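You operate a simulated robot arm through the tools that you are given. There is no shell and no other tool. Be economical: measure what you need, move in short steps, check, and stop when the job is done.

The job below is to be done with a simulated robot arm. You get a single attempt, and the scene is never put back.

Task
Switch the press on, light its lamp, zero the counter and start the drive.
Fine: the mode dial goes to run.

The check looks at the end state, three seconds after you hand in, the way a careful person would. Anything else that was tipped, shoved, dropped, spilled or broken makes it a failure.

Robot
A 6-joint arm with a fingered hand on a trunk, on a base that drives. Base frame: it is fixed to the floor where the robot stands at the start and does not move with it; the origin is under the middle of the robot, x ahead of it, y to its left, z up; the surface under the hand at the start is at about z = 940. Readings come in mm, degrees, newtons and seconds.
With the tool pointing down near the work surface it reaches from about 320 to 800 mm from the robot's upright axis, wherever it stands. Its first joint turns from -115.0 to 115.0 degrees. Places, roughly: black oil button [500, 100, 1000]; blue lift button [700, 0, 1000]; blue oil valve [400, 300, 1000]; cream lamp switch [900, 0, 900]; cream zero button [800, 100, 1300]; display board [600, 200, 1300]; green start button [500, 200, 1000]; grey air button [600, 0, 1000]; left clamp handle [100, 800, 700]; left jog button [400, 100, 1000]; load dial [700, 100, 1000]; mode dial [600, 200, 1000]; press brake lever [300, 400, 1500]; red main switch [900, 0, 1300]; red prop [300, 600, 900]; red stop button [800, -100, 1000]. Payload 4 kg.
The tool frame sits at the grasp point between the pads (the TCP): z along the fingers, y along the line on which they close. The tips reach 26 mm beyond it. The gripper opens to 164 mm. The gripper's body begins 73 mm behind the TCP. The gripper is a hand of 5 fingers: y runs from the thumb to the fingers, the wrist lies at [0, 0, -239] in the tool frame.
Orientation is that of the tool frame in the base frame, as a unit quaternion [x, y, z, w]. With the fingers straight down and closing along the base's y, the tool's x points along the base's -x, its y along +y and its z along -z.

Tools
- The arm moves only by the tool send_rows. Its argument "plan" is a list of rows, each an object (a shift or turn left out is 0) with "offset": the shift along the tool's x, y, z in units of 150 mm (1.0 is 150 mm), a list of three; "rotation": the turn, a rotation vector about the tool's x, y, z in units of 180 degrees (1.0 is 180 degrees), a list of three. In form: [{"offset": [x, y, z], "rotation": [wx, wy, wz]}, ...]. A call has 1 to 8 rows; each row is the pose to reach, as a shift and turn from the pose commanded when the call began, along the tool's axes at that moment. A call with a number of a shift or a turn outside -1 to 1 is refused whole. Each row takes 0.2 s and may step no farther than 50 mm and 8.6 degrees from the row before; otherwise, the whole call is refused. Where a pose cannot be reached the arm comes as near as it can. A force on the tool above 40 N (or 10 N above the force at the start of the call, whichever is more), or a blocked arm, ends the call early, and 0.2 s more pass. In this call time passes only in rows, and 0.2 s behind the last. It gives the time, the measured TCP pose, the force on the tool (base axes), the opening and the grip force at its end, in the units of the frame above (readings bear some noise), with the torque about the TCP (base axes, N m) and any sound that the robot's microphone picked up.
- Cameras (640 x 400 px; columns grow to the right, rows downward): "scene" is now at [2.7, 215.4, 1853.1]; the picture's right is [0.42, -0.91, 0.00], its down [-0.77, -0.35, -0.53] and it looks along [0.48, 0.22, -0.85] (base axes); focal length 277 px, centre (320, 200). "wrist" rides on the gripper at [51, -70, -93] in the tool frame; the picture's right is [0.81, 0.59, 0.00], its down [-0.43, 0.60, -0.68] and it looks along [-0.40, 0.55, 0.74] (tool axes); focal length 270 px, centre (320, 200). There is no depth. A picture from a camera that has moved, and an enlarged one, comes with that camera's place and axes in the base frame and with its lens.
- capture(camera): a new picture of that camera. No time passes.
- raise_lower(by): slides the trunk up (or, below 0, down) by that many mm; the arm and the scene camera ride with it, the base frame stays. It gives what a move gives, with no picture.
- steer(legs): drives the robot by 1 to 6 legs, each [ahead, left, turn to the left] in mm, mm and degrees, along the robot's own axes; the way and the turn of a leg run together, so that a leg with both is an arc; at most 1500 mm and 180 degrees a leg. The arm and the cameras ride along, it lands a little off, and it stops where it bumps. It gives what a move gives.
- finger_targets(finger1, finger2, finger3, finger4, thumb_bend): sets how far each is bent, from 0 (flat) to 1 (curled in); at 0.3 the hand is open as for a grip, at 0.7 the pads meet at the TCP. One left out holds its place. A second passes; each finger stops where it meets its share of the squeeze, and holds until it gets a number again. It is the only way to open and close the hand. It gives what a move gives, with no picture; readings hold the bend of each and the force on the fingers (four entries, about 0 where the hand has none), thumb and palm.
- aim_head(pan, tilt): turns the head with the scene camera to pan (to the left, within 155 degrees either way) and tilt (down, from -29 to 69), counted from straight ahead of the robot. It gives what a move gives.
- close_up(camera, box): a new picture of the part [left, top, right, bottom] of that camera's present view, enlarged. No time passes.
- sign_off(): hands the job in; it is judged then, once.

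Go step by step. Nothing tells you exact positions but the pictures and the camera data: compare them with the known pose of the tool, close in by small moves and look again before you grip or let go. The budget is 120 turns and 90 pictures, counting those below and the enlarged ones. Unless the task says otherwise, let go and move clear before handing in, and close with one line.

The tools are called after ">>>" as name(argument=value, ...) on one line, values as JSON. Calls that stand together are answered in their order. send_rows: Moves the arm, as the interface text tells. Its arguments: {"type":"object","properties":{"plan":{"type":"array"}},"required":["plan"]} The other tools are called the same way: raise_lower (by) slides the trunk up or down; finger_targets (finger1, finger2, finger3, finger4, thumb_bend) moves the fingers one by one; steer (legs) drives the base; aim_head (pan, tilt) turns the head that bears the scene camera; capture (camera) takes a picture; close_up (camera, box) takes an enlarged picture of a part of a camera's view; sign_off () hands the job in.

At the start:

```text
clock: 0.0
tcp_pos: [517.8, 26.5, 1474.5]
tcp_rot: [0.0, 1.0, -0.001, 0.002]
force: [-0.1, -0.5, 0.3]
wrist_torque: [-0.03, 0.02, -0.04]
grip_width: 164.2
grip_force: 0.2
shape: jaw
bend: [0.3, 0.3, 0.3, 0.3, 0.3]
finger forces: [0.0, 0.1, 0.0, 0.0, 0.0, 0.1]
trunk travel left (down, up): [-915.0, 75.0]
robot x, y, heading: [-3.6, -1.5, -0.1]
head pan, tilt: [24.6, 57.8]
```

scene: 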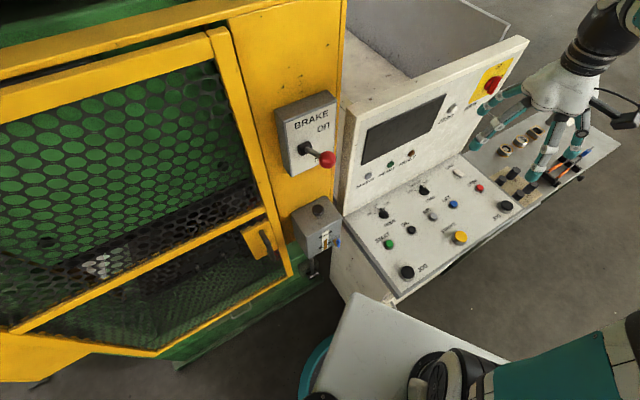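
wrist: 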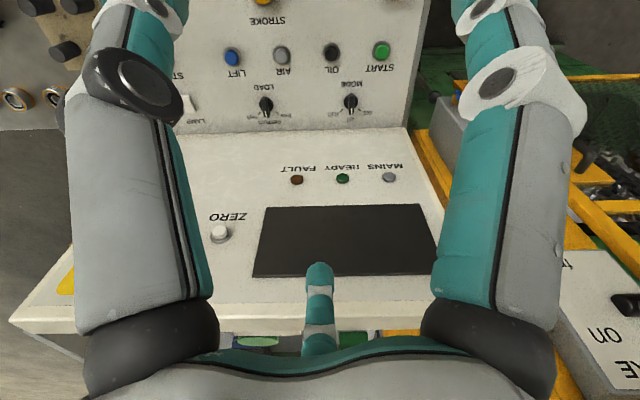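

I see a press with a brake lever at left, a control console ahead with buttons, dials and a display, and a red main switch at the top right of the console. I'll look closer at each part first.

>>> close_up(camera="scene", box=[340, 150, 530, 290])

>>> close_up(camera="scene", box=[340, 40, 530, 200])

>>> close_up(camera="scene", box=[230, 80, 360, 290])

```text
2.86 times, centred on (435, 220) of scene
camera zoom: at [2.7, 215.4, 1853.1], right [0.42, -0.91, 0.0], down [-0.77, -0.35, -0.53], along [0.48, 0.22, -0.85], focal length 791 px, centre (-9, 143)
```

zoom: 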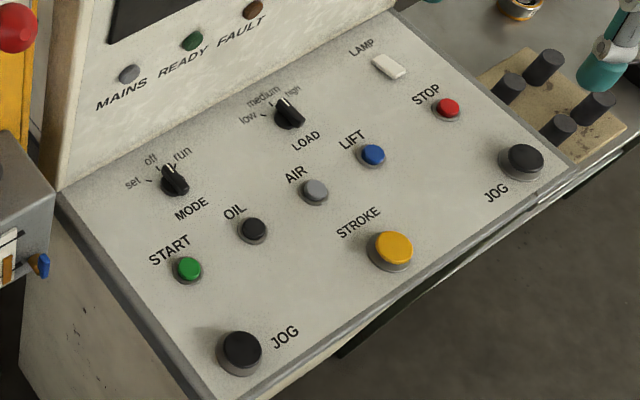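

```text
2.50 times, centred on (435, 120) of scene
camera zoom: at [2.7, 215.4, 1853.1], right [0.42, -0.91, 0.0], down [-0.77, -0.35, -0.53], along [0.48, 0.22, -0.85], focal length 692 px, centre (32, 400)
```

zoom: 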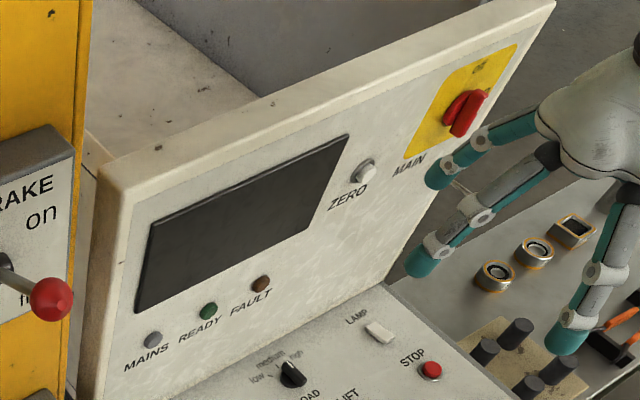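

```text
1.90 times, centred on (295, 185) of scene
camera zoom: at [2.7, 215.4, 1853.1], right [0.42, -0.91, 0.0], down [-0.77, -0.35, -0.53], along [0.48, 0.22, -0.85], focal length 527 px, centre (368, 229)
```

zoom: 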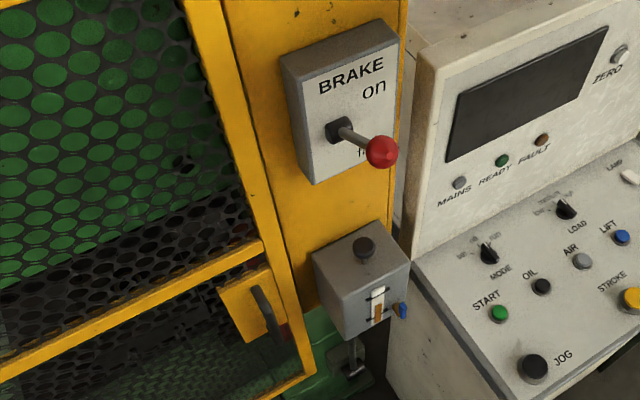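

Triangulating from both cameras, the console's rows run along about (0.82, -0.57). START is near (450, 158, 955), MODE near (558, 210, 965) and LIFT near (698, -12, 970). I'll shape a pointing hand and see where the fingertip sits.

>>> finger_targets(finger1=0.0, finger2=1.0, finger3=1.0, finger4=1.0, thumb_bend=1.0)

>>> capture(camera="wrist")

>>> aim_head(pan=-8, tilt=45)

>>> capture(camera="scene")

```text
clock: 1.0
tcp_pos: [518.0, 24.6, 1474.3]
tcp_rot: [0.001, 1.0, 0.0, 0.002]
force: [-0.9, 0.5, 0.0]
wrist_torque: [-0.02, 0.01, -0.05]
grip_width: 118.1
grip_force: 0.1
shape: fingers
bend: [0.01, 0.93, 0.8, 0.89, 1.0]
finger forces: [0.0, 0.0, 0.0, 0.0, 0.1, 0.0]
trunk travel left (down, up): [-915.0, 75.0]
robot x, y, heading: [0.6, 0.9, -0.1]
head pan, tilt: [24.6, 57.8]
```

```text
84 pictures are left
camera wrist: at [467.0, -43.1, 1567.2], right [-0.81, 0.59, 0.0], down [0.43, 0.6, 0.68], along [0.4, 0.55, -0.73], focal length 270 px, centre (320, 200)
```

wrist: 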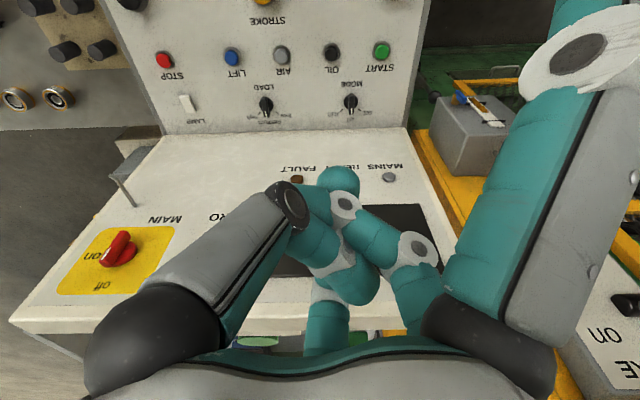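

```text
clock: 2.0
tcp_pos: [517.9, 25.4, 1474.3]
tcp_rot: [-0.001, 1.0, 0.0, 0.001]
force: [0.2, 0.1, -0.1]
wrist_torque: [0.01, -0.02, -0.02]
grip_width: 118.0
grip_force: 0.1
shape: fingers
bend: [0.01, 0.93, 0.8, 0.89, 1.0]
finger forces: [0.0, 0.1, 0.0, 0.1, 0.0, 0.0]
trunk travel left (down, up): [-915.0, 75.0]
robot x, y, heading: [1.2, 2.2, -0.1]
head pan, tilt: [-8.0, 45.0]
```

```text
83 pictures are left
camera scene: at [20.3, 175.4, 1870.0], right [-0.14, -0.99, 0.0], down [-0.7, 0.1, -0.71], along [0.7, -0.1, -0.71], focal length 277 px, centre (320, 200)
```

scene: 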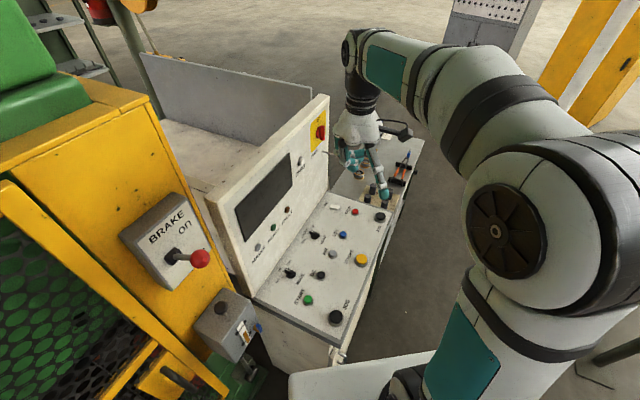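

The index finger (finger1) is straight and the wrist camera shows the MAIN handle with its on/off marks. I'll zoom in on the labels and the hand.

>>> close_up(camera="wrist", box=[40, 200, 200, 310])

>>> close_up(camera="wrist", box=[140, 40, 420, 200])

>>> close_up(camera="scene", box=[280, 90, 440, 220])

>>> close_up(camera="scene", box=[200, 170, 400, 350])

```text
3.64 times, centred on (120, 255) of wrist
camera zoom: at [467.0, -43.0, 1567.2], right [-0.81, 0.59, 0.0], down [0.43, 0.6, 0.68], along [0.4, 0.55, -0.73], focal length 983 px, centre (1047, 0)
```

zoom: 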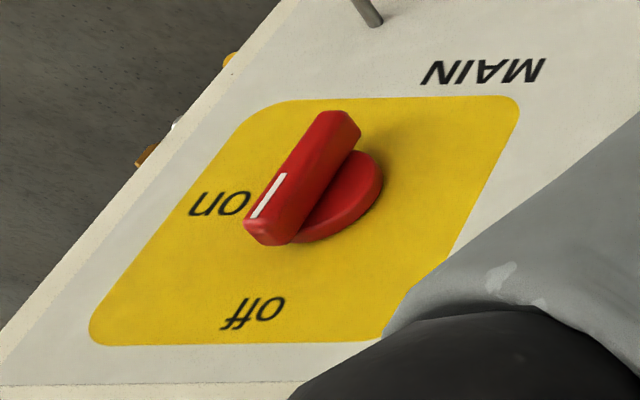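

```text
2.29 times, centred on (280, 120) of wrist
camera zoom: at [467.0, -43.0, 1567.2], right [-0.81, 0.59, 0.0], down [0.43, 0.6, 0.68], along [0.4, 0.55, -0.73], focal length 618 px, centre (411, 383)
```

zoom: 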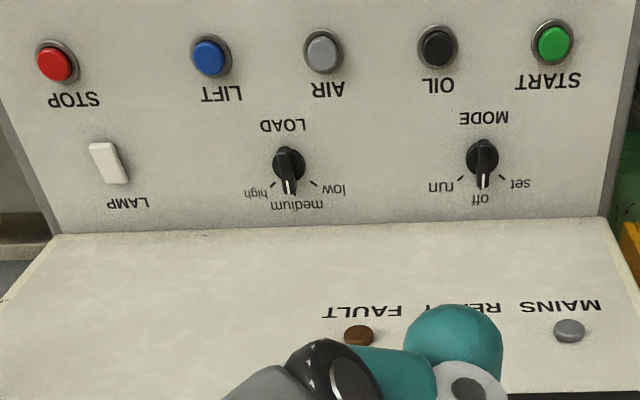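

```text
3.08 times, centred on (360, 155) of scene
camera zoom: at [20.3, 175.4, 1870.0], right [-0.14, -0.99, 0.0], down [-0.7, 0.1, -0.71], along [0.7, -0.1, -0.71], focal length 852 px, centre (197, 338)
```

zoom: 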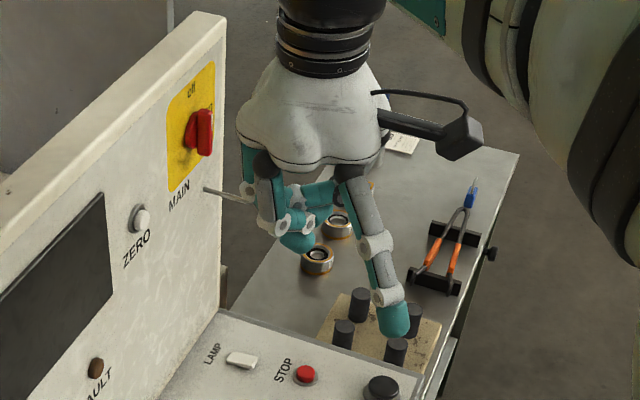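

```text
2.22 times, centred on (300, 260) of scene
camera zoom: at [20.3, 175.4, 1870.0], right [-0.14, -0.99, 0.0], down [-0.7, 0.1, -0.71], along [0.7, -0.1, -0.71], focal length 615 px, centre (364, 67)
```

zoom: 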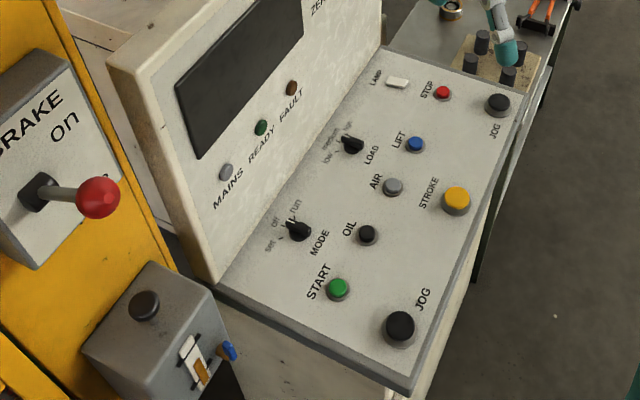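

The MAIN handle points to "off" (up), with "on" at 3 o'clock to its right. A flat finger splays outward, so I'll try a closed pinch with the tips at a known point.

>>> finger_targets(finger1=0.7, finger2=1.0, finger3=1.0, finger4=1.0, thumb_bend=0.7)

>>> capture(camera="wrist")

>>> close_up(camera="scene", box=[300, 90, 420, 210])

>>> finger_targets(finger1=0.4, thumb_bend=1.0)

>>> capture(camera="wrist")

>>> close_up(camera="scene", box=[300, 90, 420, 210])

```text
clock: 3.0
tcp_pos: [518.3, 24.8, 1475.0]
tcp_rot: [0.0, 1.0, 0.0, 0.002]
force: [0.0, -0.3, -0.5]
wrist_torque: [-0.02, -0.01, -0.02]
grip_width: 36.2
grip_force: 0.1
shape: fingers
bend: [0.67, 0.91, 0.8, 0.91, 0.95]
finger forces: [0.1, 0.1, 0.1, 0.0, 0.0, 0.0]
trunk travel left (down, up): [-915.0, 75.0]
robot x, y, heading: [2.5, 1.4, -0.1]
head pan, tilt: [-8.0, 45.0]
```

```text
78 pictures are left
camera wrist: at [467.0, -43.1, 1567.2], right [-0.81, 0.59, 0.0], down [0.43, 0.6, 0.68], along [0.4, 0.55, -0.73], focal length 270 px, centre (320, 200)
```

wrist: 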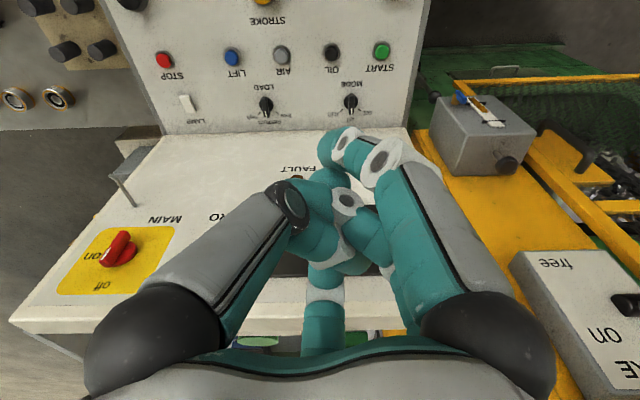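

```text
3.33 times, centred on (360, 150) of scene
camera zoom: at [20.3, 175.3, 1870.0], right [-0.14, -0.99, 0.0], down [-0.7, 0.1, -0.71], along [0.7, -0.1, -0.71], focal length 923 px, centre (187, 367)
```

zoom: 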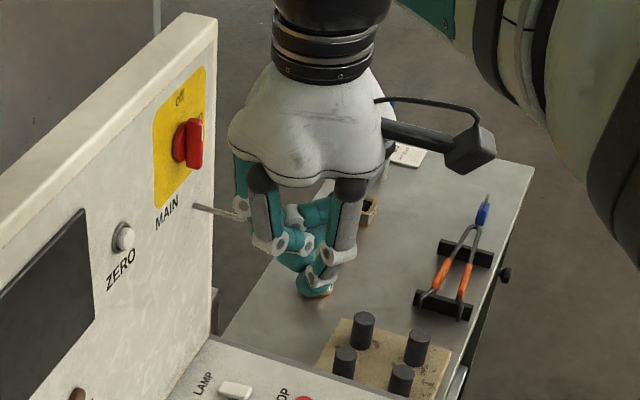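

```text
clock: 4.0
tcp_pos: [517.6, 24.3, 1474.2]
tcp_rot: [0.0, 1.0, 0.0, 0.001]
force: [-0.3, 0.2, -0.9]
wrist_torque: [-0.01, -0.03, 0.01]
grip_width: 85.3
grip_force: 0.1
shape: fingers
bend: [0.4, 0.93, 0.81, 0.92, 1.0]
finger forces: [0.0, 0.0, 0.0, 0.1, 0.1, 0.0]
trunk travel left (down, up): [-915.0, 75.0]
robot x, y, heading: [-1.2, 1.7, 0.1]
head pan, tilt: [-8.0, 45.0]
```

```text
76 pictures are left
camera wrist: at [467.0, -43.1, 1567.2], right [-0.81, 0.59, 0.0], down [0.43, 0.6, 0.68], along [0.4, 0.55, -0.73], focal length 270 px, centre (320, 200)
```

wrist: 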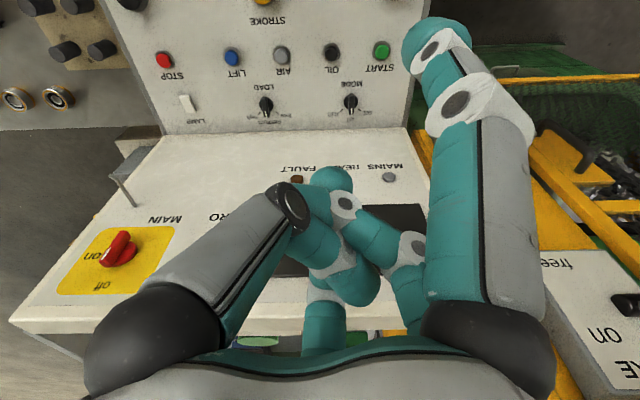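

```text
3.33 times, centred on (360, 150) of scene
camera zoom: at [20.3, 175.3, 1870.0], right [-0.14, -0.99, 0.0], down [-0.7, 0.1, -0.71], along [0.7, -0.1, -0.71], focal length 923 px, centre (187, 367)
```

zoom: 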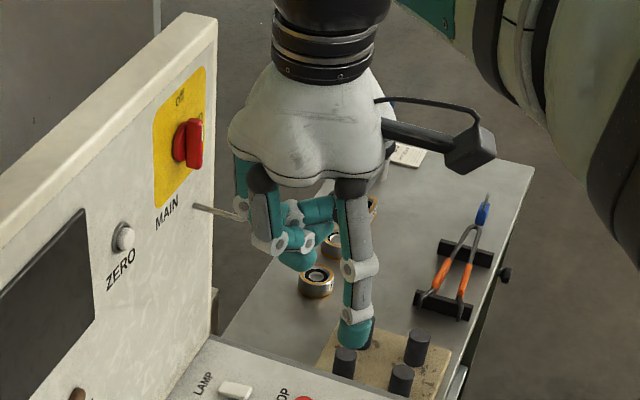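

With bend 0.4 the index tip sits at about (70, -26, 30) in the tool frame, and the wrist camera can see it. MAIN is near (897, 45, 1325) and ZERO near (800, 132, 1279), so I want to stand squarely in front of the console. First I'll check the floor on the right.

>>> aim_head(pan=-75, tilt=50)

>>> capture(camera="scene")

>>> aim_head(pan=-35, tilt=55)

>>> capture(camera="scene")

```text
clock: 5.4
tcp_pos: [517.6, 24.7, 1474.6]
tcp_rot: [0.001, 1.0, 0.0, 0.002]
force: [0.2, 0.4, 0.0]
wrist_torque: [0.0, -0.01, 0.0]
grip_width: 85.6
grip_force: 0.0
shape: fingers
bend: [0.4, 0.93, 0.81, 0.92, 1.0]
finger forces: [0.0, 0.0, 0.1, 0.0, 0.0, 0.1]
trunk travel left (down, up): [-915.0, 75.0]
robot x, y, heading: [1.4, -0.2, 0.0]
head pan, tilt: [-75.0, 50.0]
```

```text
74 pictures are left
camera scene: at [-40.2, 112.2, 1863.1], right [-0.97, -0.26, 0.0], down [-0.2, 0.74, -0.64], along [0.17, -0.62, -0.77], focal length 277 px, centre (320, 200)
```

scene: 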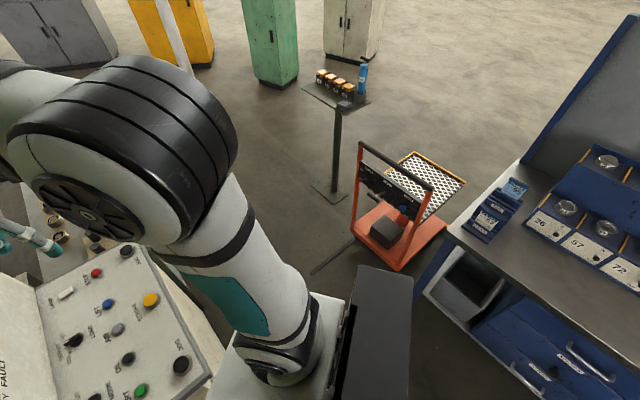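

```text
clock: 6.4
tcp_pos: [517.4, 25.2, 1474.2]
tcp_rot: [0.0, 1.0, 0.0, 0.002]
force: [-0.6, 0.3, 0.7]
wrist_torque: [0.03, 0.02, -0.05]
grip_width: 85.4
grip_force: 0.0
shape: fingers
bend: [0.4, 0.93, 0.81, 0.92, 1.0]
finger forces: [0.1, 0.0, 0.0, 0.0, 0.0, 0.1]
trunk travel left (down, up): [-915.0, 75.0]
robot x, y, heading: [-2.1, 4.2, -0.2]
head pan, tilt: [-35.0, 55.0]
```

```text
73 pictures are left
camera scene: at [-1.2, 145.1, 1856.6], right [-0.57, -0.82, 0.0], down [-0.67, 0.47, -0.57], along [0.47, -0.33, -0.82], focal length 277 px, centre (320, 200)
```

scene: 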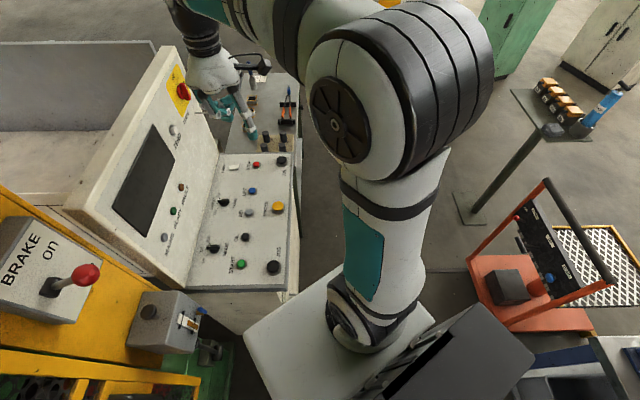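

The floor up to about 400 mm to the right is clear: the trolley begins beyond y ≈ -850. I'll drive right and ahead, then turn to face the console.

>>> steer(legs=[[0, -389, 0], [339, 0, 0], [0, 0, 55.6]])

>>> aim_head(pan=0, tilt=42)

>>> capture(camera="scene")

>>> capture(camera="wrist")

```text
clock: 13.2
tcp_pos: [608.3, 56.3, 1475.5]
tcp_rot: [-0.467, 0.884, 0.001, 0.002]
force: [-0.9, 0.4, 0.1]
wrist_torque: [0.02, 0.02, 0.0]
grip_width: 85.8
grip_force: 0.1
shape: fingers
bend: [0.4, 0.93, 0.81, 0.92, 1.0]
finger forces: [0.0, 0.0, 0.0, 0.1, 0.0, 0.0]
trunk travel left (down, up): [-915.0, 75.0]
robot x, y, heading: [338.8, -387.9, 55.5]
head pan, tilt: [-35.0, 55.0]
```

```text
clock: 14.2
tcp_pos: [609.1, 56.4, 1475.0]
tcp_rot: [-0.468, 0.884, 0.001, 0.001]
force: [0.0, 0.2, 0.2]
wrist_torque: [-0.05, 0.01, -0.02]
grip_width: 85.6
grip_force: 0.0
shape: fingers
bend: [0.4, 0.93, 0.81, 0.92, 1.0]
finger forces: [0.1, 0.0, 0.0, 0.0, 0.0, 0.1]
trunk travel left (down, up): [-915.0, 75.0]
robot x, y, heading: [337.2, -386.6, 55.8]
head pan, tilt: [0.0, 42.0]
```

```text
72 pictures are left
camera scene: at [197.7, -261.0, 1874.3], right [0.83, -0.56, 0.0], down [-0.38, -0.55, -0.74], along [0.42, 0.61, -0.67], focal length 277 px, centre (320, 200)
```

scene: 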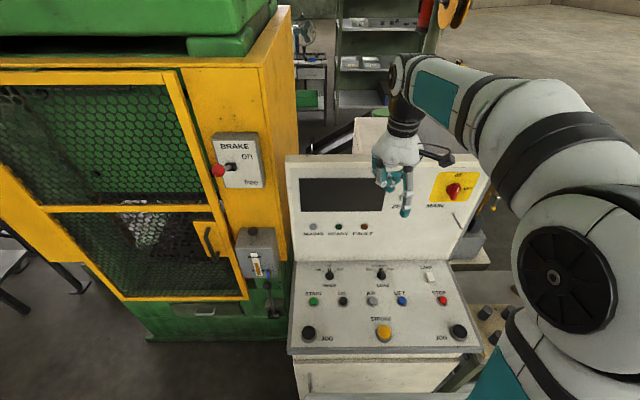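

```text
71 pictures are left
camera wrist: at [637.9, -23.5, 1567.2], right [-0.94, -0.34, 0.0], down [-0.25, 0.69, 0.68], along [-0.23, 0.64, -0.73], focal length 270 px, centre (320, 200)
```

wrist: 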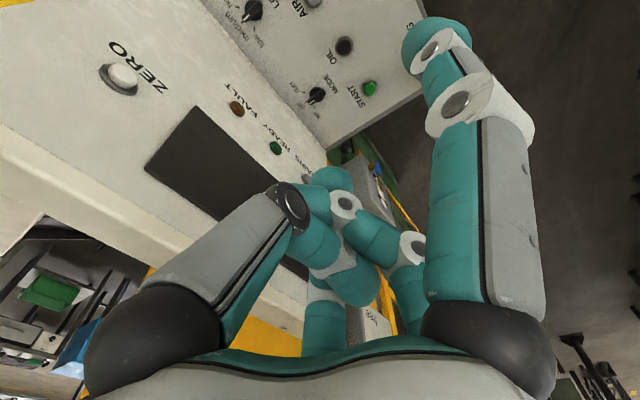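

I now face the console squarely. I'll take enlarged views to measure the controls.

>>> close_up(camera="scene", box=[280, 250, 490, 360])

>>> close_up(camera="scene", box=[280, 140, 500, 270])

>>> close_up(camera="scene", box=[190, 120, 310, 330])

```text
3.05 times, centred on (385, 305) of scene
camera zoom: at [197.7, -261.0, 1874.3], right [0.83, -0.56, 0.0], down [-0.38, -0.55, -0.74], along [0.42, 0.61, -0.67], focal length 844 px, centre (122, -120)
```

zoom: 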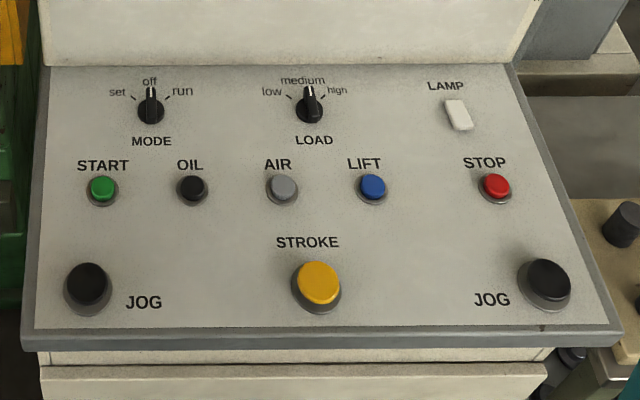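

```text
2.91 times, centred on (390, 205) of scene
camera zoom: at [197.7, -261.0, 1874.3], right [0.83, -0.56, 0.0], down [-0.38, -0.55, -0.74], along [0.42, 0.61, -0.67], focal length 806 px, centre (116, 186)
```

zoom: 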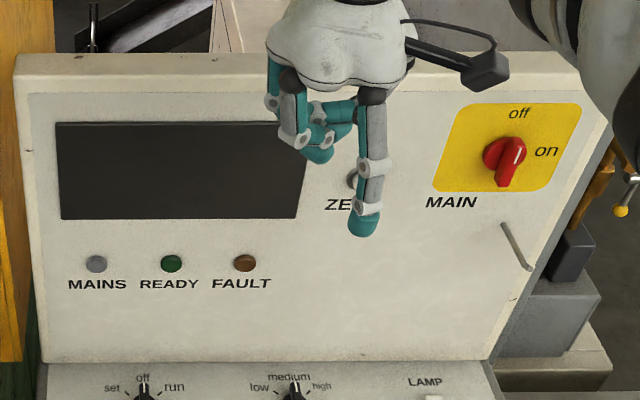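

```text
1.90 times, centred on (250, 225) of scene
camera zoom: at [197.7, -261.0, 1874.3], right [0.83, -0.56, 0.0], down [-0.38, -0.55, -0.74], along [0.42, 0.61, -0.67], focal length 527 px, centre (453, 152)
```

zoom: 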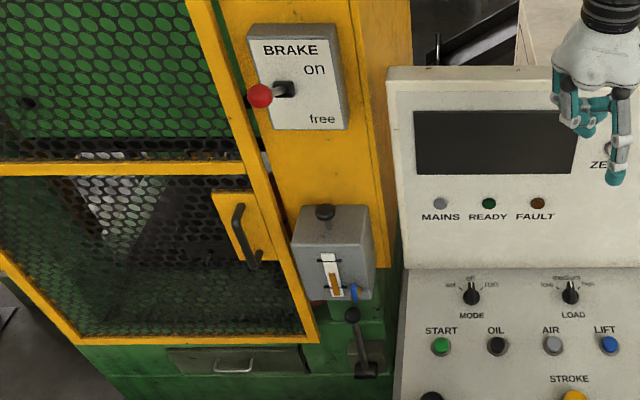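

Positions in the console frame (E1 right, E2 ahead, z) are:

| Control | E1 | E2 | z |
|---|---|---|---|
| START | 287 | 387 | 952 |
| MODE | 345 | 490 | 962 |
| LAMP | 731 | 484 | 950 |
| ZERO | 584 | 562 | 1279 |
| MAIN | 724 | 552 | 1322 |

I'll turn the hand to point ahead while shifting right.

>>> send_rows(plan=[{"offset": [0, -0.15, 0], "rotation": [0, -0.047, 0]}, {"offset": [0, -0.3, 0], "rotation": [0, -0.094, 0]}, {"offset": [0, -0.45, 0], "rotation": [0, -0.141, 0]}, {"offset": [0, -0.6, 0], "rotation": [0, -0.188, 0]}, {"offset": [0, -0.75, 0], "rotation": [0, -0.235, 0]}, {"offset": [0, -0.9, 0], "rotation": [0, -0.282, 0]}])

>>> send_rows(plan=[{"offset": [0, -0.1, 0], "rotation": [0, -0.047, 0]}, {"offset": [0, -0.2, 0], "rotation": [0, -0.094, 0]}, {"offset": [0, -0.3, 0], "rotation": [0, -0.141, 0]}, {"offset": [0, -0.4, 0], "rotation": [0, -0.188, 0]}, {"offset": [0, -0.45, 0], "rotation": [0, -0.218, 0]}])

>>> capture(camera="scene")

>>> capture(camera="wrist")

```text
clock: 15.6
tcp_pos: [741.2, -7.2, 1468.8]
tcp_rot: [-0.422, 0.797, 0.202, 0.382]
force: [0.5, -0.1, 0.3]
wrist_torque: [0.02, 0.02, -0.02]
grip_width: 85.5
grip_force: 0.1
shape: fingers
bend: [0.4, 0.93, 0.81, 0.92, 1.0]
finger forces: [0.0, 0.1, 0.1, 0.0, 0.0, 0.0]
out of reach, approached as far as the arm can: row 5, 6
trunk travel left (down, up): [-915.0, 75.0]
robot x, y, heading: [341.0, -385.7, 55.8]
head pan, tilt: [0.0, 42.0]
```

```text
clock: 16.8
tcp_pos: [760.3, -4.8, 1493.3]
tcp_rot: [-0.398, 0.763, 0.237, 0.45]
force: [0.0, -0.5, 0.0]
wrist_torque: [0.02, 0.03, 0.01]
grip_width: 85.6
grip_force: 0.0
shape: fingers
bend: [0.4, 0.93, 0.81, 0.92, 1.0]
finger forces: [0.0, 0.0, 0.0, 0.1, 0.0, 0.0]
out of reach, approached as far as the arm can: row 1, 2, 3, 4, 5
trunk travel left (down, up): [-915.0, 75.0]
robot x, y, heading: [337.3, -385.8, 55.5]
head pan, tilt: [0.0, 42.0]
```

```text
67 pictures are left
camera scene: at [197.7, -261.0, 1874.3], right [0.83, -0.56, 0.0], down [-0.38, -0.55, -0.74], along [0.42, 0.61, -0.67], focal length 277 px, centre (320, 200)
```

scene: 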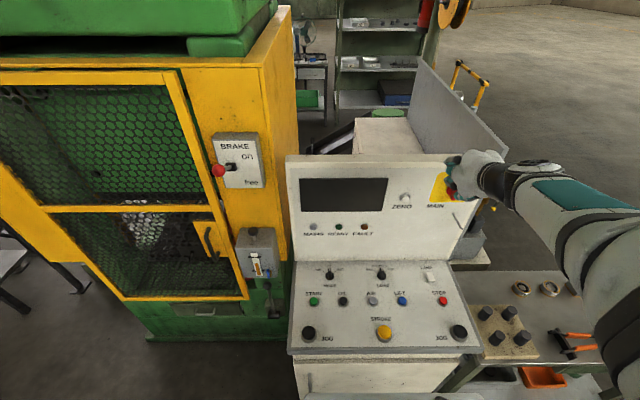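

```text
66 pictures are left
camera wrist: at [758.8, -128.9, 1493.2], right [-0.71, 0.02, -0.71], down [-0.71, 0.02, 0.71], along [0.03, 1.0, 0.0], focal length 270 px, centre (320, 200)
```

wrist: 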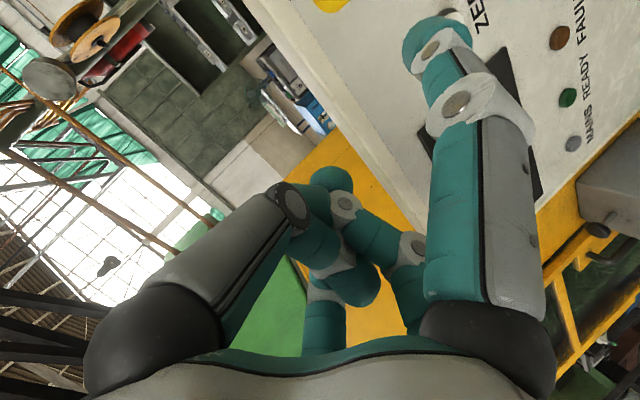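

The arm was cramped close in, so the turn stopped at about 61°. I'll nudge it forward to see where the commanded pose now is.

>>> send_rows(plan=[{"offset": [0.0, 0, 0.2]}])

```text
clock: 17.2
tcp_pos: [776.0, 21.9, 1486.5]
tcp_rot: [-0.399, 0.766, 0.236, 0.445]
force: [0.4, 0.5, 0.8]
wrist_torque: [0.04, 0.02, -0.01]
grip_width: 85.6
grip_force: 0.1
shape: fingers
bend: [0.4, 0.93, 0.81, 0.92, 1.0]
finger forces: [0.1, 0.0, 0.0, 0.0, 0.0, 0.0]
out of reach, approached as far as the arm can: row 1
trunk travel left (down, up): [-915.0, 75.0]
robot x, y, heading: [337.0, -389.3, 55.7]
head pan, tilt: [0.0, 42.0]
```

The commanded pose follows the actual one. I'll back the robot off a little to give the arm room, then continue the turn.

>>> steer(legs=[[-130, 0, 0]])

>>> send_rows(plan=[{"offset": [0.0, 0, 0.25], "rotation": [0, -0.045, 0]}, {"offset": [0.0, 0, 0.5], "rotation": [0, -0.085, 0]}, {"offset": [0.0, 0, 0.7], "rotation": [0, -0.125, 0]}, {"offset": [0.0, 0, 0.8], "rotation": [0, -0.165, 0]}])

```text
clock: 18.5
tcp_pos: [700.8, -89.4, 1488.3]
tcp_rot: [-0.398, 0.765, 0.236, 0.448]
force: [-0.2, 0.5, -0.1]
wrist_torque: [-0.03, -0.02, 0.04]
grip_width: 85.8
grip_force: 0.0
shape: fingers
bend: [0.4, 0.93, 0.81, 0.92, 1.0]
finger forces: [0.0, 0.1, 0.1, 0.1, 0.0, 0.0]
trunk travel left (down, up): [-915.0, 75.0]
robot x, y, heading: [263.2, -492.0, 55.7]
head pan, tilt: [0.0, 42.0]
```

```text
clock: 19.5
tcp_pos: [713.7, -32.7, 1553.0]
tcp_rot: [-0.373, 0.739, 0.26, 0.496]
force: [-0.5, -0.1, 0.2]
wrist_torque: [-0.02, 0.02, -0.01]
grip_width: 86.0
grip_force: 0.1
shape: fingers
bend: [0.4, 0.93, 0.81, 0.92, 1.0]
finger forces: [0.0, 0.0, 0.0, 0.0, 0.0, 0.0]
out of reach, approached as far as the arm can: row 1, 2, 3, 4
trunk travel left (down, up): [-915.0, 75.0]
robot x, y, heading: [265.2, -490.1, 55.6]
head pan, tilt: [0.0, 42.0]
```

The arm prefers to be higher relative to the shoulder, so I'll lower the trunk and finish the turn.

>>> raise_lower(by=-230)

>>> send_rows(plan=[{"offset": [-0.2, 0, 0.0], "rotation": [0, -0.04, 0]}, {"offset": [-0.4, 0, 0.1], "rotation": [0, -0.08, 0]}, {"offset": [-0.5, 0, 0.2], "rotation": [0, -0.115, 0]}])

>>> capture(camera="scene")

```text
clock: 21.9
tcp_pos: [714.4, -34.6, 1323.5]
tcp_rot: [-0.374, 0.739, 0.26, 0.497]
force: [0.0, -0.2, 0.1]
wrist_torque: [0.03, -0.04, -0.03]
grip_width: 85.9
grip_force: 0.0
shape: fingers
bend: [0.4, 0.93, 0.81, 0.92, 1.0]
finger forces: [0.1, 0.0, 0.0, 0.0, 0.0, 0.0]
trunk travel left (down, up): [-685.0, 305.0]
robot x, y, heading: [264.2, -498.7, 55.8]
head pan, tilt: [0.0, 42.0]
```

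```text
clock: 22.7
tcp_pos: [728.0, 1.5, 1440.7]
tcp_rot: [-0.341, 0.69, 0.294, 0.567]
force: [0.3, -0.3, 0.2]
wrist_torque: [0.01, -0.01, 0.03]
grip_width: 85.5
grip_force: 0.1
shape: fingers
bend: [0.4, 0.93, 0.81, 0.92, 1.0]
finger forces: [0.0, 0.0, 0.1, 0.0, 0.0, 0.0]
out of reach, approached as far as the arm can: row 1, 2, 3
trunk travel left (down, up): [-685.0, 305.0]
robot x, y, heading: [262.6, -492.1, 55.9]
head pan, tilt: [0.0, 42.0]
```

```text
65 pictures are left
camera scene: at [123.9, -369.2, 1644.3], right [0.83, -0.56, 0.0], down [-0.38, -0.55, -0.74], along [0.42, 0.61, -0.67], focal length 277 px, centre (320, 200)
```

scene: 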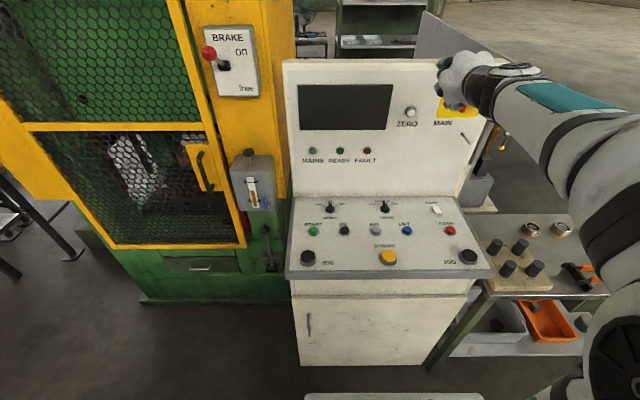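

The tool is now about 10° below horizontal. I'll lower the trunk a bit more and finish levelling.

>>> raise_lower(by=-100)

>>> send_rows(plan=[{"offset": [-0.25, -0.1, 0.0], "rotation": [0, -0.03, 0]}, {"offset": [-0.45, -0.25, 0.1], "rotation": [0, -0.058, 0]}, {"offset": [-0.5, -0.4, 0.2], "rotation": [0, -0.058, 0]}])

>>> capture(camera="scene")

>>> capture(camera="wrist")

```text
clock: 24.0
tcp_pos: [725.9, 0.8, 1339.5]
tcp_rot: [-0.342, 0.691, 0.294, 0.565]
force: [-0.1, -0.7, 0.2]
wrist_torque: [0.02, 0.03, 0.02]
grip_width: 86.0
grip_force: 0.1
shape: fingers
bend: [0.4, 0.93, 0.81, 0.92, 1.0]
finger forces: [0.0, 0.0, 0.0, 0.0, 0.0, 0.1]
trunk travel left (down, up): [-585.0, 405.0]
robot x, y, heading: [265.1, -491.0, 55.6]
head pan, tilt: [0.0, 42.0]
```

```text
clock: 24.8
tcp_pos: [802.8, 5.8, 1438.2]
tcp_rot: [-0.315, 0.647, 0.32, 0.617]
force: [-0.5, -0.6, -0.2]
wrist_torque: [0.01, -0.01, 0.03]
grip_width: 85.7
grip_force: 0.0
shape: fingers
bend: [0.4, 0.93, 0.81, 0.92, 1.0]
finger forces: [0.0, 0.1, 0.0, 0.1, 0.1, 0.1]
out of reach, approached as far as the arm can: row 1, 2, 3
trunk travel left (down, up): [-585.0, 405.0]
robot x, y, heading: [265.2, -494.0, 55.8]
head pan, tilt: [0.0, 42.0]
```

```text
64 pictures are left
camera scene: at [125.0, -368.5, 1544.3], right [0.83, -0.56, 0.0], down [-0.38, -0.55, -0.74], along [0.42, 0.61, -0.67], focal length 277 px, centre (320, 200)
```

scene: 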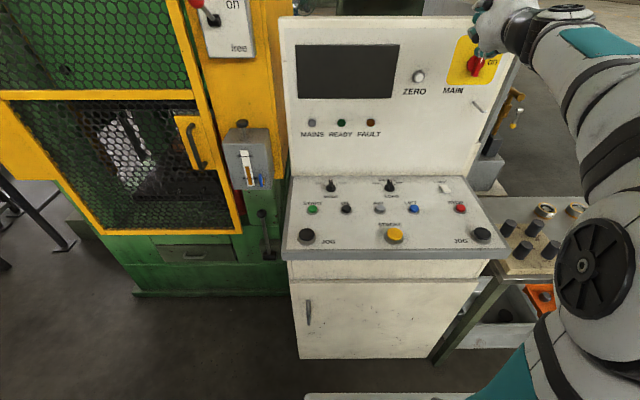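

```text
63 pictures are left
camera wrist: at [801.8, -109.9, 1389.6], right [-0.51, 0.34, -0.79], down [-0.86, -0.18, 0.47], along [0.02, 0.92, 0.39], focal length 270 px, centre (320, 200)
```

wrist: 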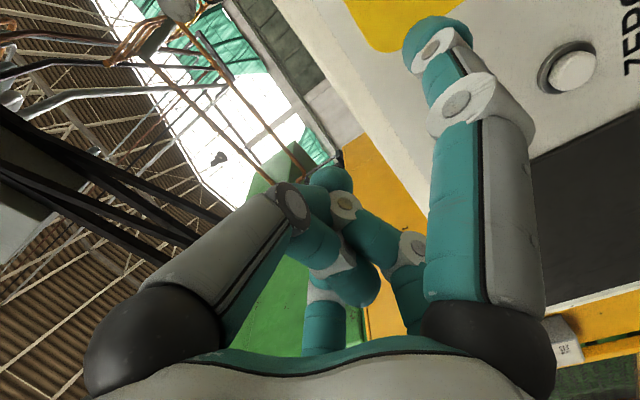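

The hand is level now. By calculation the index tip is near (E1 687, E2 486, z 1368), up and to the left of the MAIN handle. I'll zoom in to check that.

>>> close_up(camera="scene", box=[400, 0, 530, 110])

>>> aim_head(pan=-25, tilt=15)

>>> capture(camera="scene")

```text
3.64 times, centred on (465, 55) of scene
camera zoom: at [125.0, -368.5, 1544.3], right [0.83, -0.56, 0.0], down [-0.38, -0.55, -0.74], along [0.42, 0.61, -0.67], focal length 1007 px, centre (-207, 727)
```

zoom: 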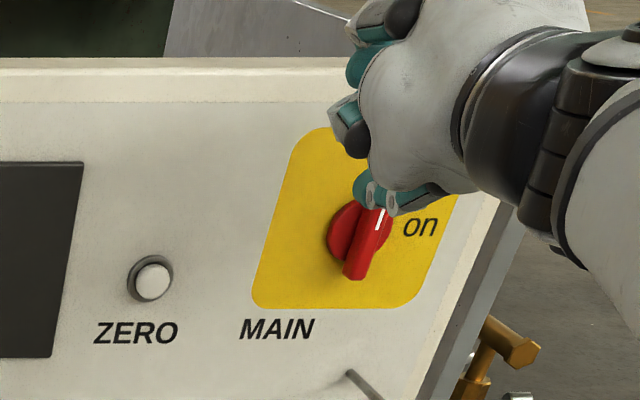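

```text
clock: 25.7
tcp_pos: [802.7, 6.5, 1438.9]
tcp_rot: [-0.315, 0.647, 0.319, 0.617]
force: [-0.1, 0.1, 0.4]
wrist_torque: [0.01, -0.03, -0.04]
grip_width: 85.6
grip_force: 0.2
shape: fingers
bend: [0.4, 0.93, 0.81, 0.92, 1.0]
finger forces: [0.0, 0.0, 0.1, 0.1, 0.0, 0.0]
trunk travel left (down, up): [-585.0, 405.0]
robot x, y, heading: [263.5, -493.6, 55.5]
head pan, tilt: [-25.0, 15.0]
```

```text
61 pictures are left
camera scene: at [157.4, -390.0, 1586.7], right [0.51, -0.86, 0.0], down [-0.22, -0.13, -0.97], along [0.83, 0.49, -0.26], focal length 277 px, centre (320, 200)
```

scene: 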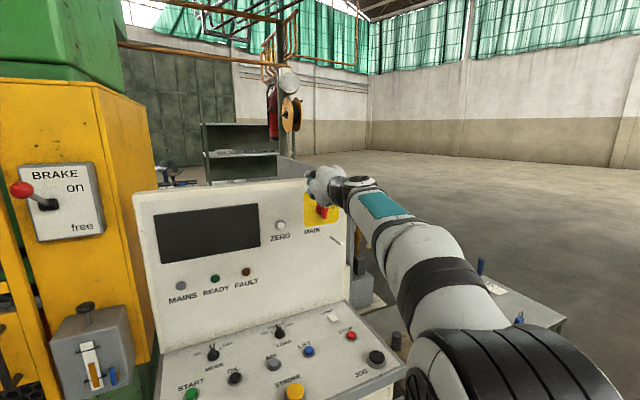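

The predicted tip position matches the picture: it is about 35 mm left of the handle axis and 46 mm above it. I'll lower the tip beside the handle's upper end and move it in.

>>> send_rows(plan=[{"offset": [0.1, -0.02, 0.1]}, {"offset": [0.18, -0.04, 0.25]}, {"offset": [0.18, -0.04, 0.42]}])

>>> close_up(camera="scene", box=[260, 150, 380, 260])

>>> capture(camera="wrist")

```text
clock: 26.5
tcp_pos: [848.3, 58.3, 1431.2]
tcp_rot: [-0.316, 0.642, 0.322, 0.62]
force: [0.1, -0.1, -0.5]
wrist_torque: [-0.01, -0.01, -0.01]
grip_width: 85.8
grip_force: 0.1
shape: fingers
bend: [0.4, 0.93, 0.81, 0.92, 1.0]
finger forces: [0.0, 0.0, 0.0, 0.1, 0.0, 0.0]
out of reach, approached as far as the arm can: row 1, 2, 3
trunk travel left (down, up): [-585.0, 405.0]
robot x, y, heading: [263.8, -496.1, 55.7]
head pan, tilt: [-25.0, 15.0]
```

```text
3.64 times, centred on (320, 205) of scene
camera zoom: at [158.1, -389.5, 1586.8], right [0.51, -0.86, 0.0], down [-0.22, -0.13, -0.97], along [0.83, 0.49, -0.26], focal length 1007 px, centre (320, 182)
```

zoom: 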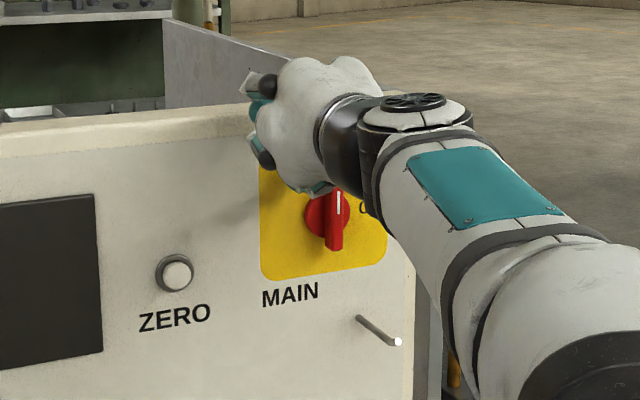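

```text
59 pictures are left
camera wrist: at [848.2, -57.7, 1380.6], right [-0.5, 0.34, -0.8], down [-0.87, -0.19, 0.46], along [0.01, 0.92, 0.39], focal length 270 px, centre (320, 200)
```

wrist: 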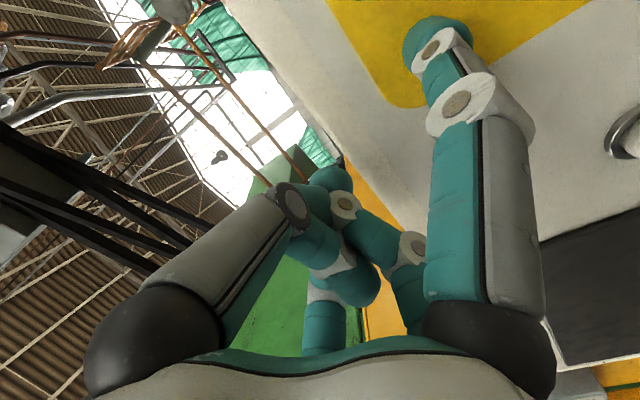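

The wrist is at its pitch limit at this height. I'll back off, lower the trunk some more, and come in again.

>>> send_rows(plan=[{"offset": [0, 0, -0.25]}, {"offset": [0, 0, -0.45]}])

>>> raise_lower(by=-100)

>>> send_rows(plan=[{"offset": [-0.3, 0, 0]}, {"offset": [-0.53, 0, 0]}])

```text
clock: 27.1
tcp_pos: [808.6, 4.1, 1447.8]
tcp_rot: [-0.316, 0.641, 0.323, 0.62]
force: [0.4, 0.2, 0.9]
wrist_torque: [-0.01, 0.0, -0.01]
grip_width: 86.0
grip_force: 0.0
shape: fingers
bend: [0.4, 0.93, 0.81, 0.92, 1.0]
finger forces: [0.1, 0.0, 0.0, 0.1, 0.0, 0.1]
out of reach, approached as far as the arm can: row 1, 2
trunk travel left (down, up): [-585.0, 405.0]
robot x, y, heading: [264.7, -495.6, 55.7]
head pan, tilt: [-25.0, 15.0]
```

```text
clock: 28.4
tcp_pos: [809.3, 4.5, 1347.8]
tcp_rot: [-0.314, 0.642, 0.322, 0.621]
force: [0.1, 0.3, 0.1]
wrist_torque: [0.03, 0.02, 0.04]
grip_width: 85.9
grip_force: 0.1
shape: fingers
bend: [0.4, 0.93, 0.81, 0.92, 1.0]
finger forces: [0.0, 0.0, 0.0, 0.1, 0.0, 0.1]
trunk travel left (down, up): [-485.0, 505.0]
robot x, y, heading: [265.5, -492.1, 55.5]
head pan, tilt: [-25.0, 15.0]
```

```text
clock: 29.1
tcp_pos: [812.1, 4.5, 1428.0]
tcp_rot: [-0.315, 0.642, 0.322, 0.62]
force: [0.0, 0.4, 0.0]
wrist_torque: [-0.02, -0.01, -0.02]
grip_width: 85.9
grip_force: 0.0
shape: fingers
bend: [0.4, 0.93, 0.81, 0.92, 1.0]
finger forces: [0.0, 0.0, 0.1, 0.1, 0.0, 0.1]
trunk travel left (down, up): [-485.0, 505.0]
robot x, y, heading: [265.3, -495.2, 55.8]
head pan, tilt: [-25.0, 15.0]
```

It is in reach now. I'll lower the tip 18 mm and move in beside the handle's upper half.

>>> send_rows(plan=[{"offset": [0.12, 0.0, 0.1]}, {"offset": [0.12, 0.0, 0.28]}, {"offset": [0.12, 0.0, 0.42]}])

>>> close_up(camera="scene", box=[260, 120, 380, 230])

>>> close_up(camera="wrist", box=[330, 0, 530, 120])

```text
clock: 29.9
tcp_pos: [850.2, 56.3, 1409.1]
tcp_rot: [-0.315, 0.642, 0.322, 0.621]
force: [0.2, 0.2, -0.9]
wrist_torque: [-0.03, 0.02, 0.0]
grip_width: 86.0
grip_force: 0.1
shape: fingers
bend: [0.4, 0.93, 0.81, 0.92, 1.0]
finger forces: [0.0, 0.0, 0.0, 0.1, 0.1, 0.1]
trunk travel left (down, up): [-485.0, 505.0]
robot x, y, heading: [266.2, -496.1, 55.6]
head pan, tilt: [-25.0, 15.0]
```

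```text
3.64 times, centred on (320, 175) of scene
camera zoom: at [157.8, -389.7, 1486.8], right [0.51, -0.86, 0.0], down [-0.22, -0.13, -0.97], along [0.83, 0.49, -0.26], focal length 1007 px, centre (320, 291)
```

zoom: 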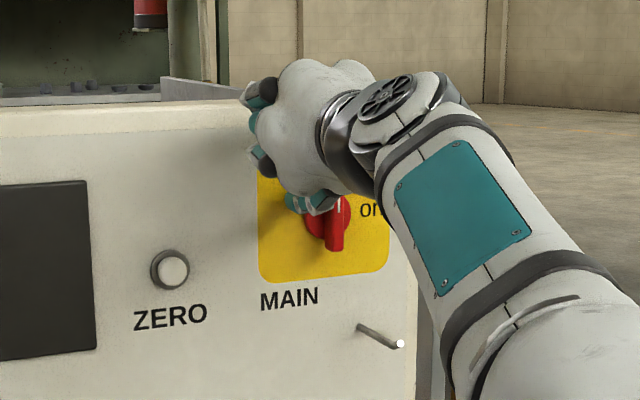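

```text
3.20 times, centred on (430, 60) of wrist
camera zoom: at [849.1, -58.6, 1357.4], right [-0.5, 0.35, -0.8], down [-0.87, -0.19, 0.46], along [0.01, 0.92, 0.39], focal length 865 px, centre (-32, 648)
```

zoom: 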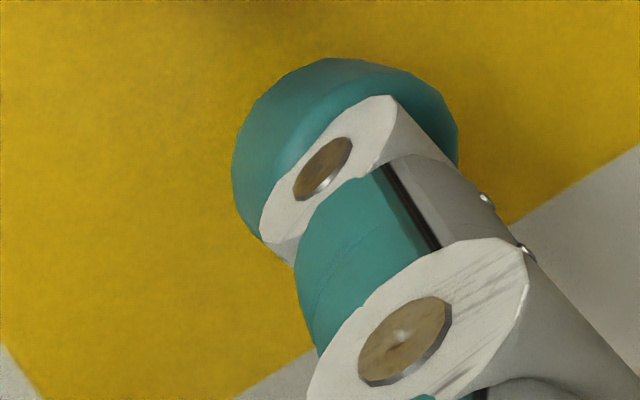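

The tip is beside the handle's upper end. I'll now push it clockwise along an arc, the first half first.

>>> send_rows(plan=[{"offset": [-0.013, -0.073, 0]}, {"offset": [-0.03, -0.1, 0]}, {"offset": [-0.049, -0.133, 0]}, {"offset": [-0.056, -0.17, 0]}, {"offset": [-0.059, -0.203, 0]}])

>>> close_up(camera="scene", box=[260, 120, 380, 230])

```text
clock: 31.1
tcp_pos: [873.5, 38.5, 1417.7]
tcp_rot: [-0.315, 0.642, 0.322, 0.62]
force: [-2.8, 1.3, -0.4]
wrist_torque: [0.13, 0.13, 0.05]
grip_width: 84.2
grip_force: 0.7
shape: fingers
bend: [0.41, 0.93, 0.81, 0.92, 1.0]
finger forces: [2.6, 0.1, 0.0, 0.0, 0.0, 0.0]
trunk travel left (down, up): [-485.0, 505.0]
robot x, y, heading: [262.7, -494.6, 55.6]
head pan, tilt: [-25.0, 15.0]
```

```text
3.64 times, centred on (320, 175) of scene
camera zoom: at [157.2, -389.7, 1486.8], right [0.51, -0.86, 0.0], down [-0.22, -0.13, -0.97], along [0.83, 0.49, -0.26], focal length 1007 px, centre (320, 291)
```

zoom: 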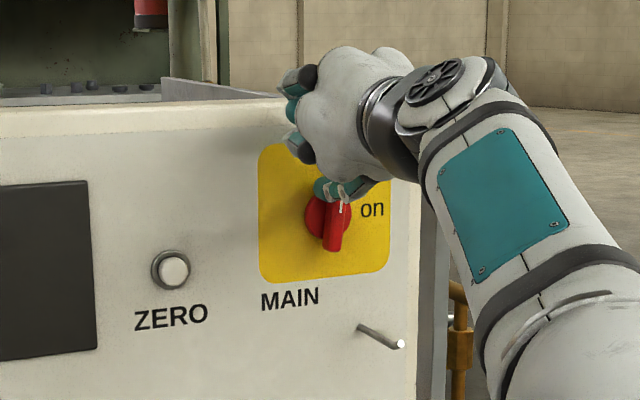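

>>> close_up(camera="scene", box=[303, 160, 343, 195])

```text
11.43 times, centred on (323, 178) of scene
camera zoom: at [157.2, -389.7, 1486.8], right [0.51, -0.86, 0.0], down [-0.22, -0.13, -0.97], along [0.83, 0.49, -0.26], focal length 3164 px, centre (286, 457)
```

zoom: 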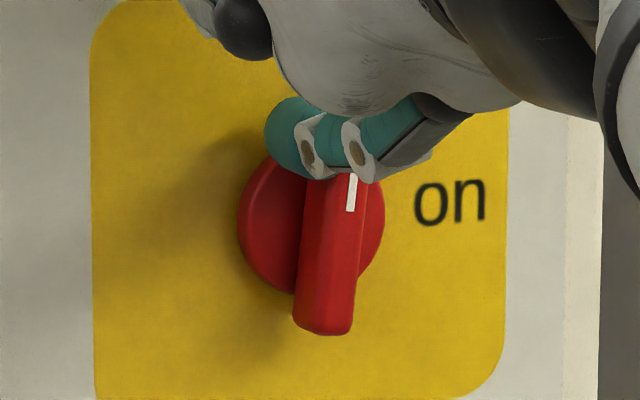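

The finger slid over the handle's top end, and the bar turned only a few degrees. I'll move back left, lower about 11 mm and push again nearer the axis.

>>> send_rows(plan=[{"offset": [0, 0.093, 0]}, {"offset": [0.073, 0.1, 0.03]}, {"offset": [0.06, 0.045, 0.03]}, {"offset": [0.04, 0.0, 0.03]}, {"offset": [0.03, -0.04, 0.03]}, {"offset": [0.03, -0.08, 0.03]}])

>>> close_up(camera="scene", box=[303, 160, 343, 195])

```text
clock: 32.5
tcp_pos: [886.1, 33.6, 1411.0]
tcp_rot: [-0.314, 0.642, 0.322, 0.62]
force: [-0.1, 0.0, 0.9]
wrist_torque: [0.02, 0.01, 0.0]
grip_width: 85.1
grip_force: 0.1
shape: fingers
bend: [0.41, 0.93, 0.81, 0.92, 1.0]
finger forces: [0.4, 0.1, 0.1, 0.0, 0.0, 0.0]
trunk travel left (down, up): [-485.0, 505.0]
robot x, y, heading: [268.0, -490.8, 55.6]
head pan, tilt: [-25.0, 15.0]
```

```text
11.43 times, centred on (323, 178) of scene
camera zoom: at [157.5, -390.0, 1486.8], right [0.51, -0.86, 0.0], down [-0.22, -0.13, -0.97], along [0.83, 0.49, -0.26], focal length 3164 px, centre (286, 457)
```

zoom: 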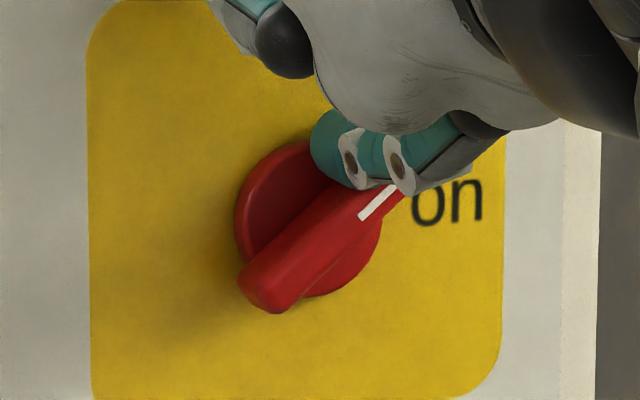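

The handle has turned about 50°. I'll continue the arc down and to the right.

>>> send_rows(plan=[{"offset": [0.01, -0.035, 0]}, {"offset": [0.035, -0.06, 0]}, {"offset": [0.065, -0.075, 0]}, {"offset": [0.095, -0.08, 0]}])

>>> close_up(camera="scene", box=[303, 160, 343, 195])

```text
clock: 33.5
tcp_pos: [895.1, 25.9, 1398.8]
tcp_rot: [-0.314, 0.641, 0.322, 0.622]
force: [-0.6, -1.7, 3.4]
wrist_torque: [-0.08, -0.04, -0.03]
grip_width: 82.8
grip_force: 1.4
shape: fingers
bend: [0.42, 0.93, 0.81, 0.92, 1.0]
finger forces: [3.5, 0.0, 0.0, 0.0, 0.0, 0.1]
trunk travel left (down, up): [-485.0, 505.0]
robot x, y, heading: [266.5, -490.5, 55.8]
head pan, tilt: [-25.0, 15.0]
```

```text
11.43 times, centred on (323, 178) of scene
camera zoom: at [157.0, -390.4, 1486.9], right [0.51, -0.86, 0.0], down [-0.22, -0.13, -0.97], along [0.83, 0.49, -0.26], focal length 3164 px, centre (286, 457)
```

zoom: 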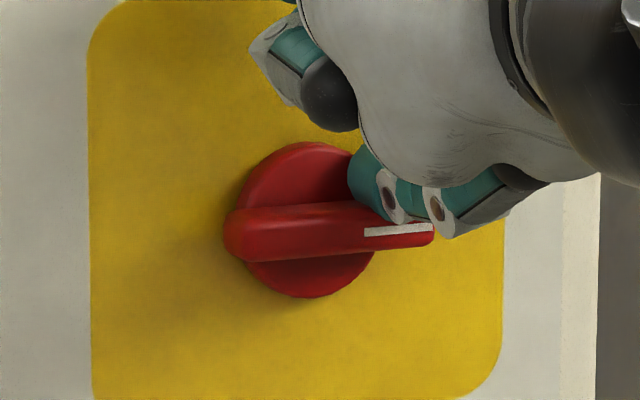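

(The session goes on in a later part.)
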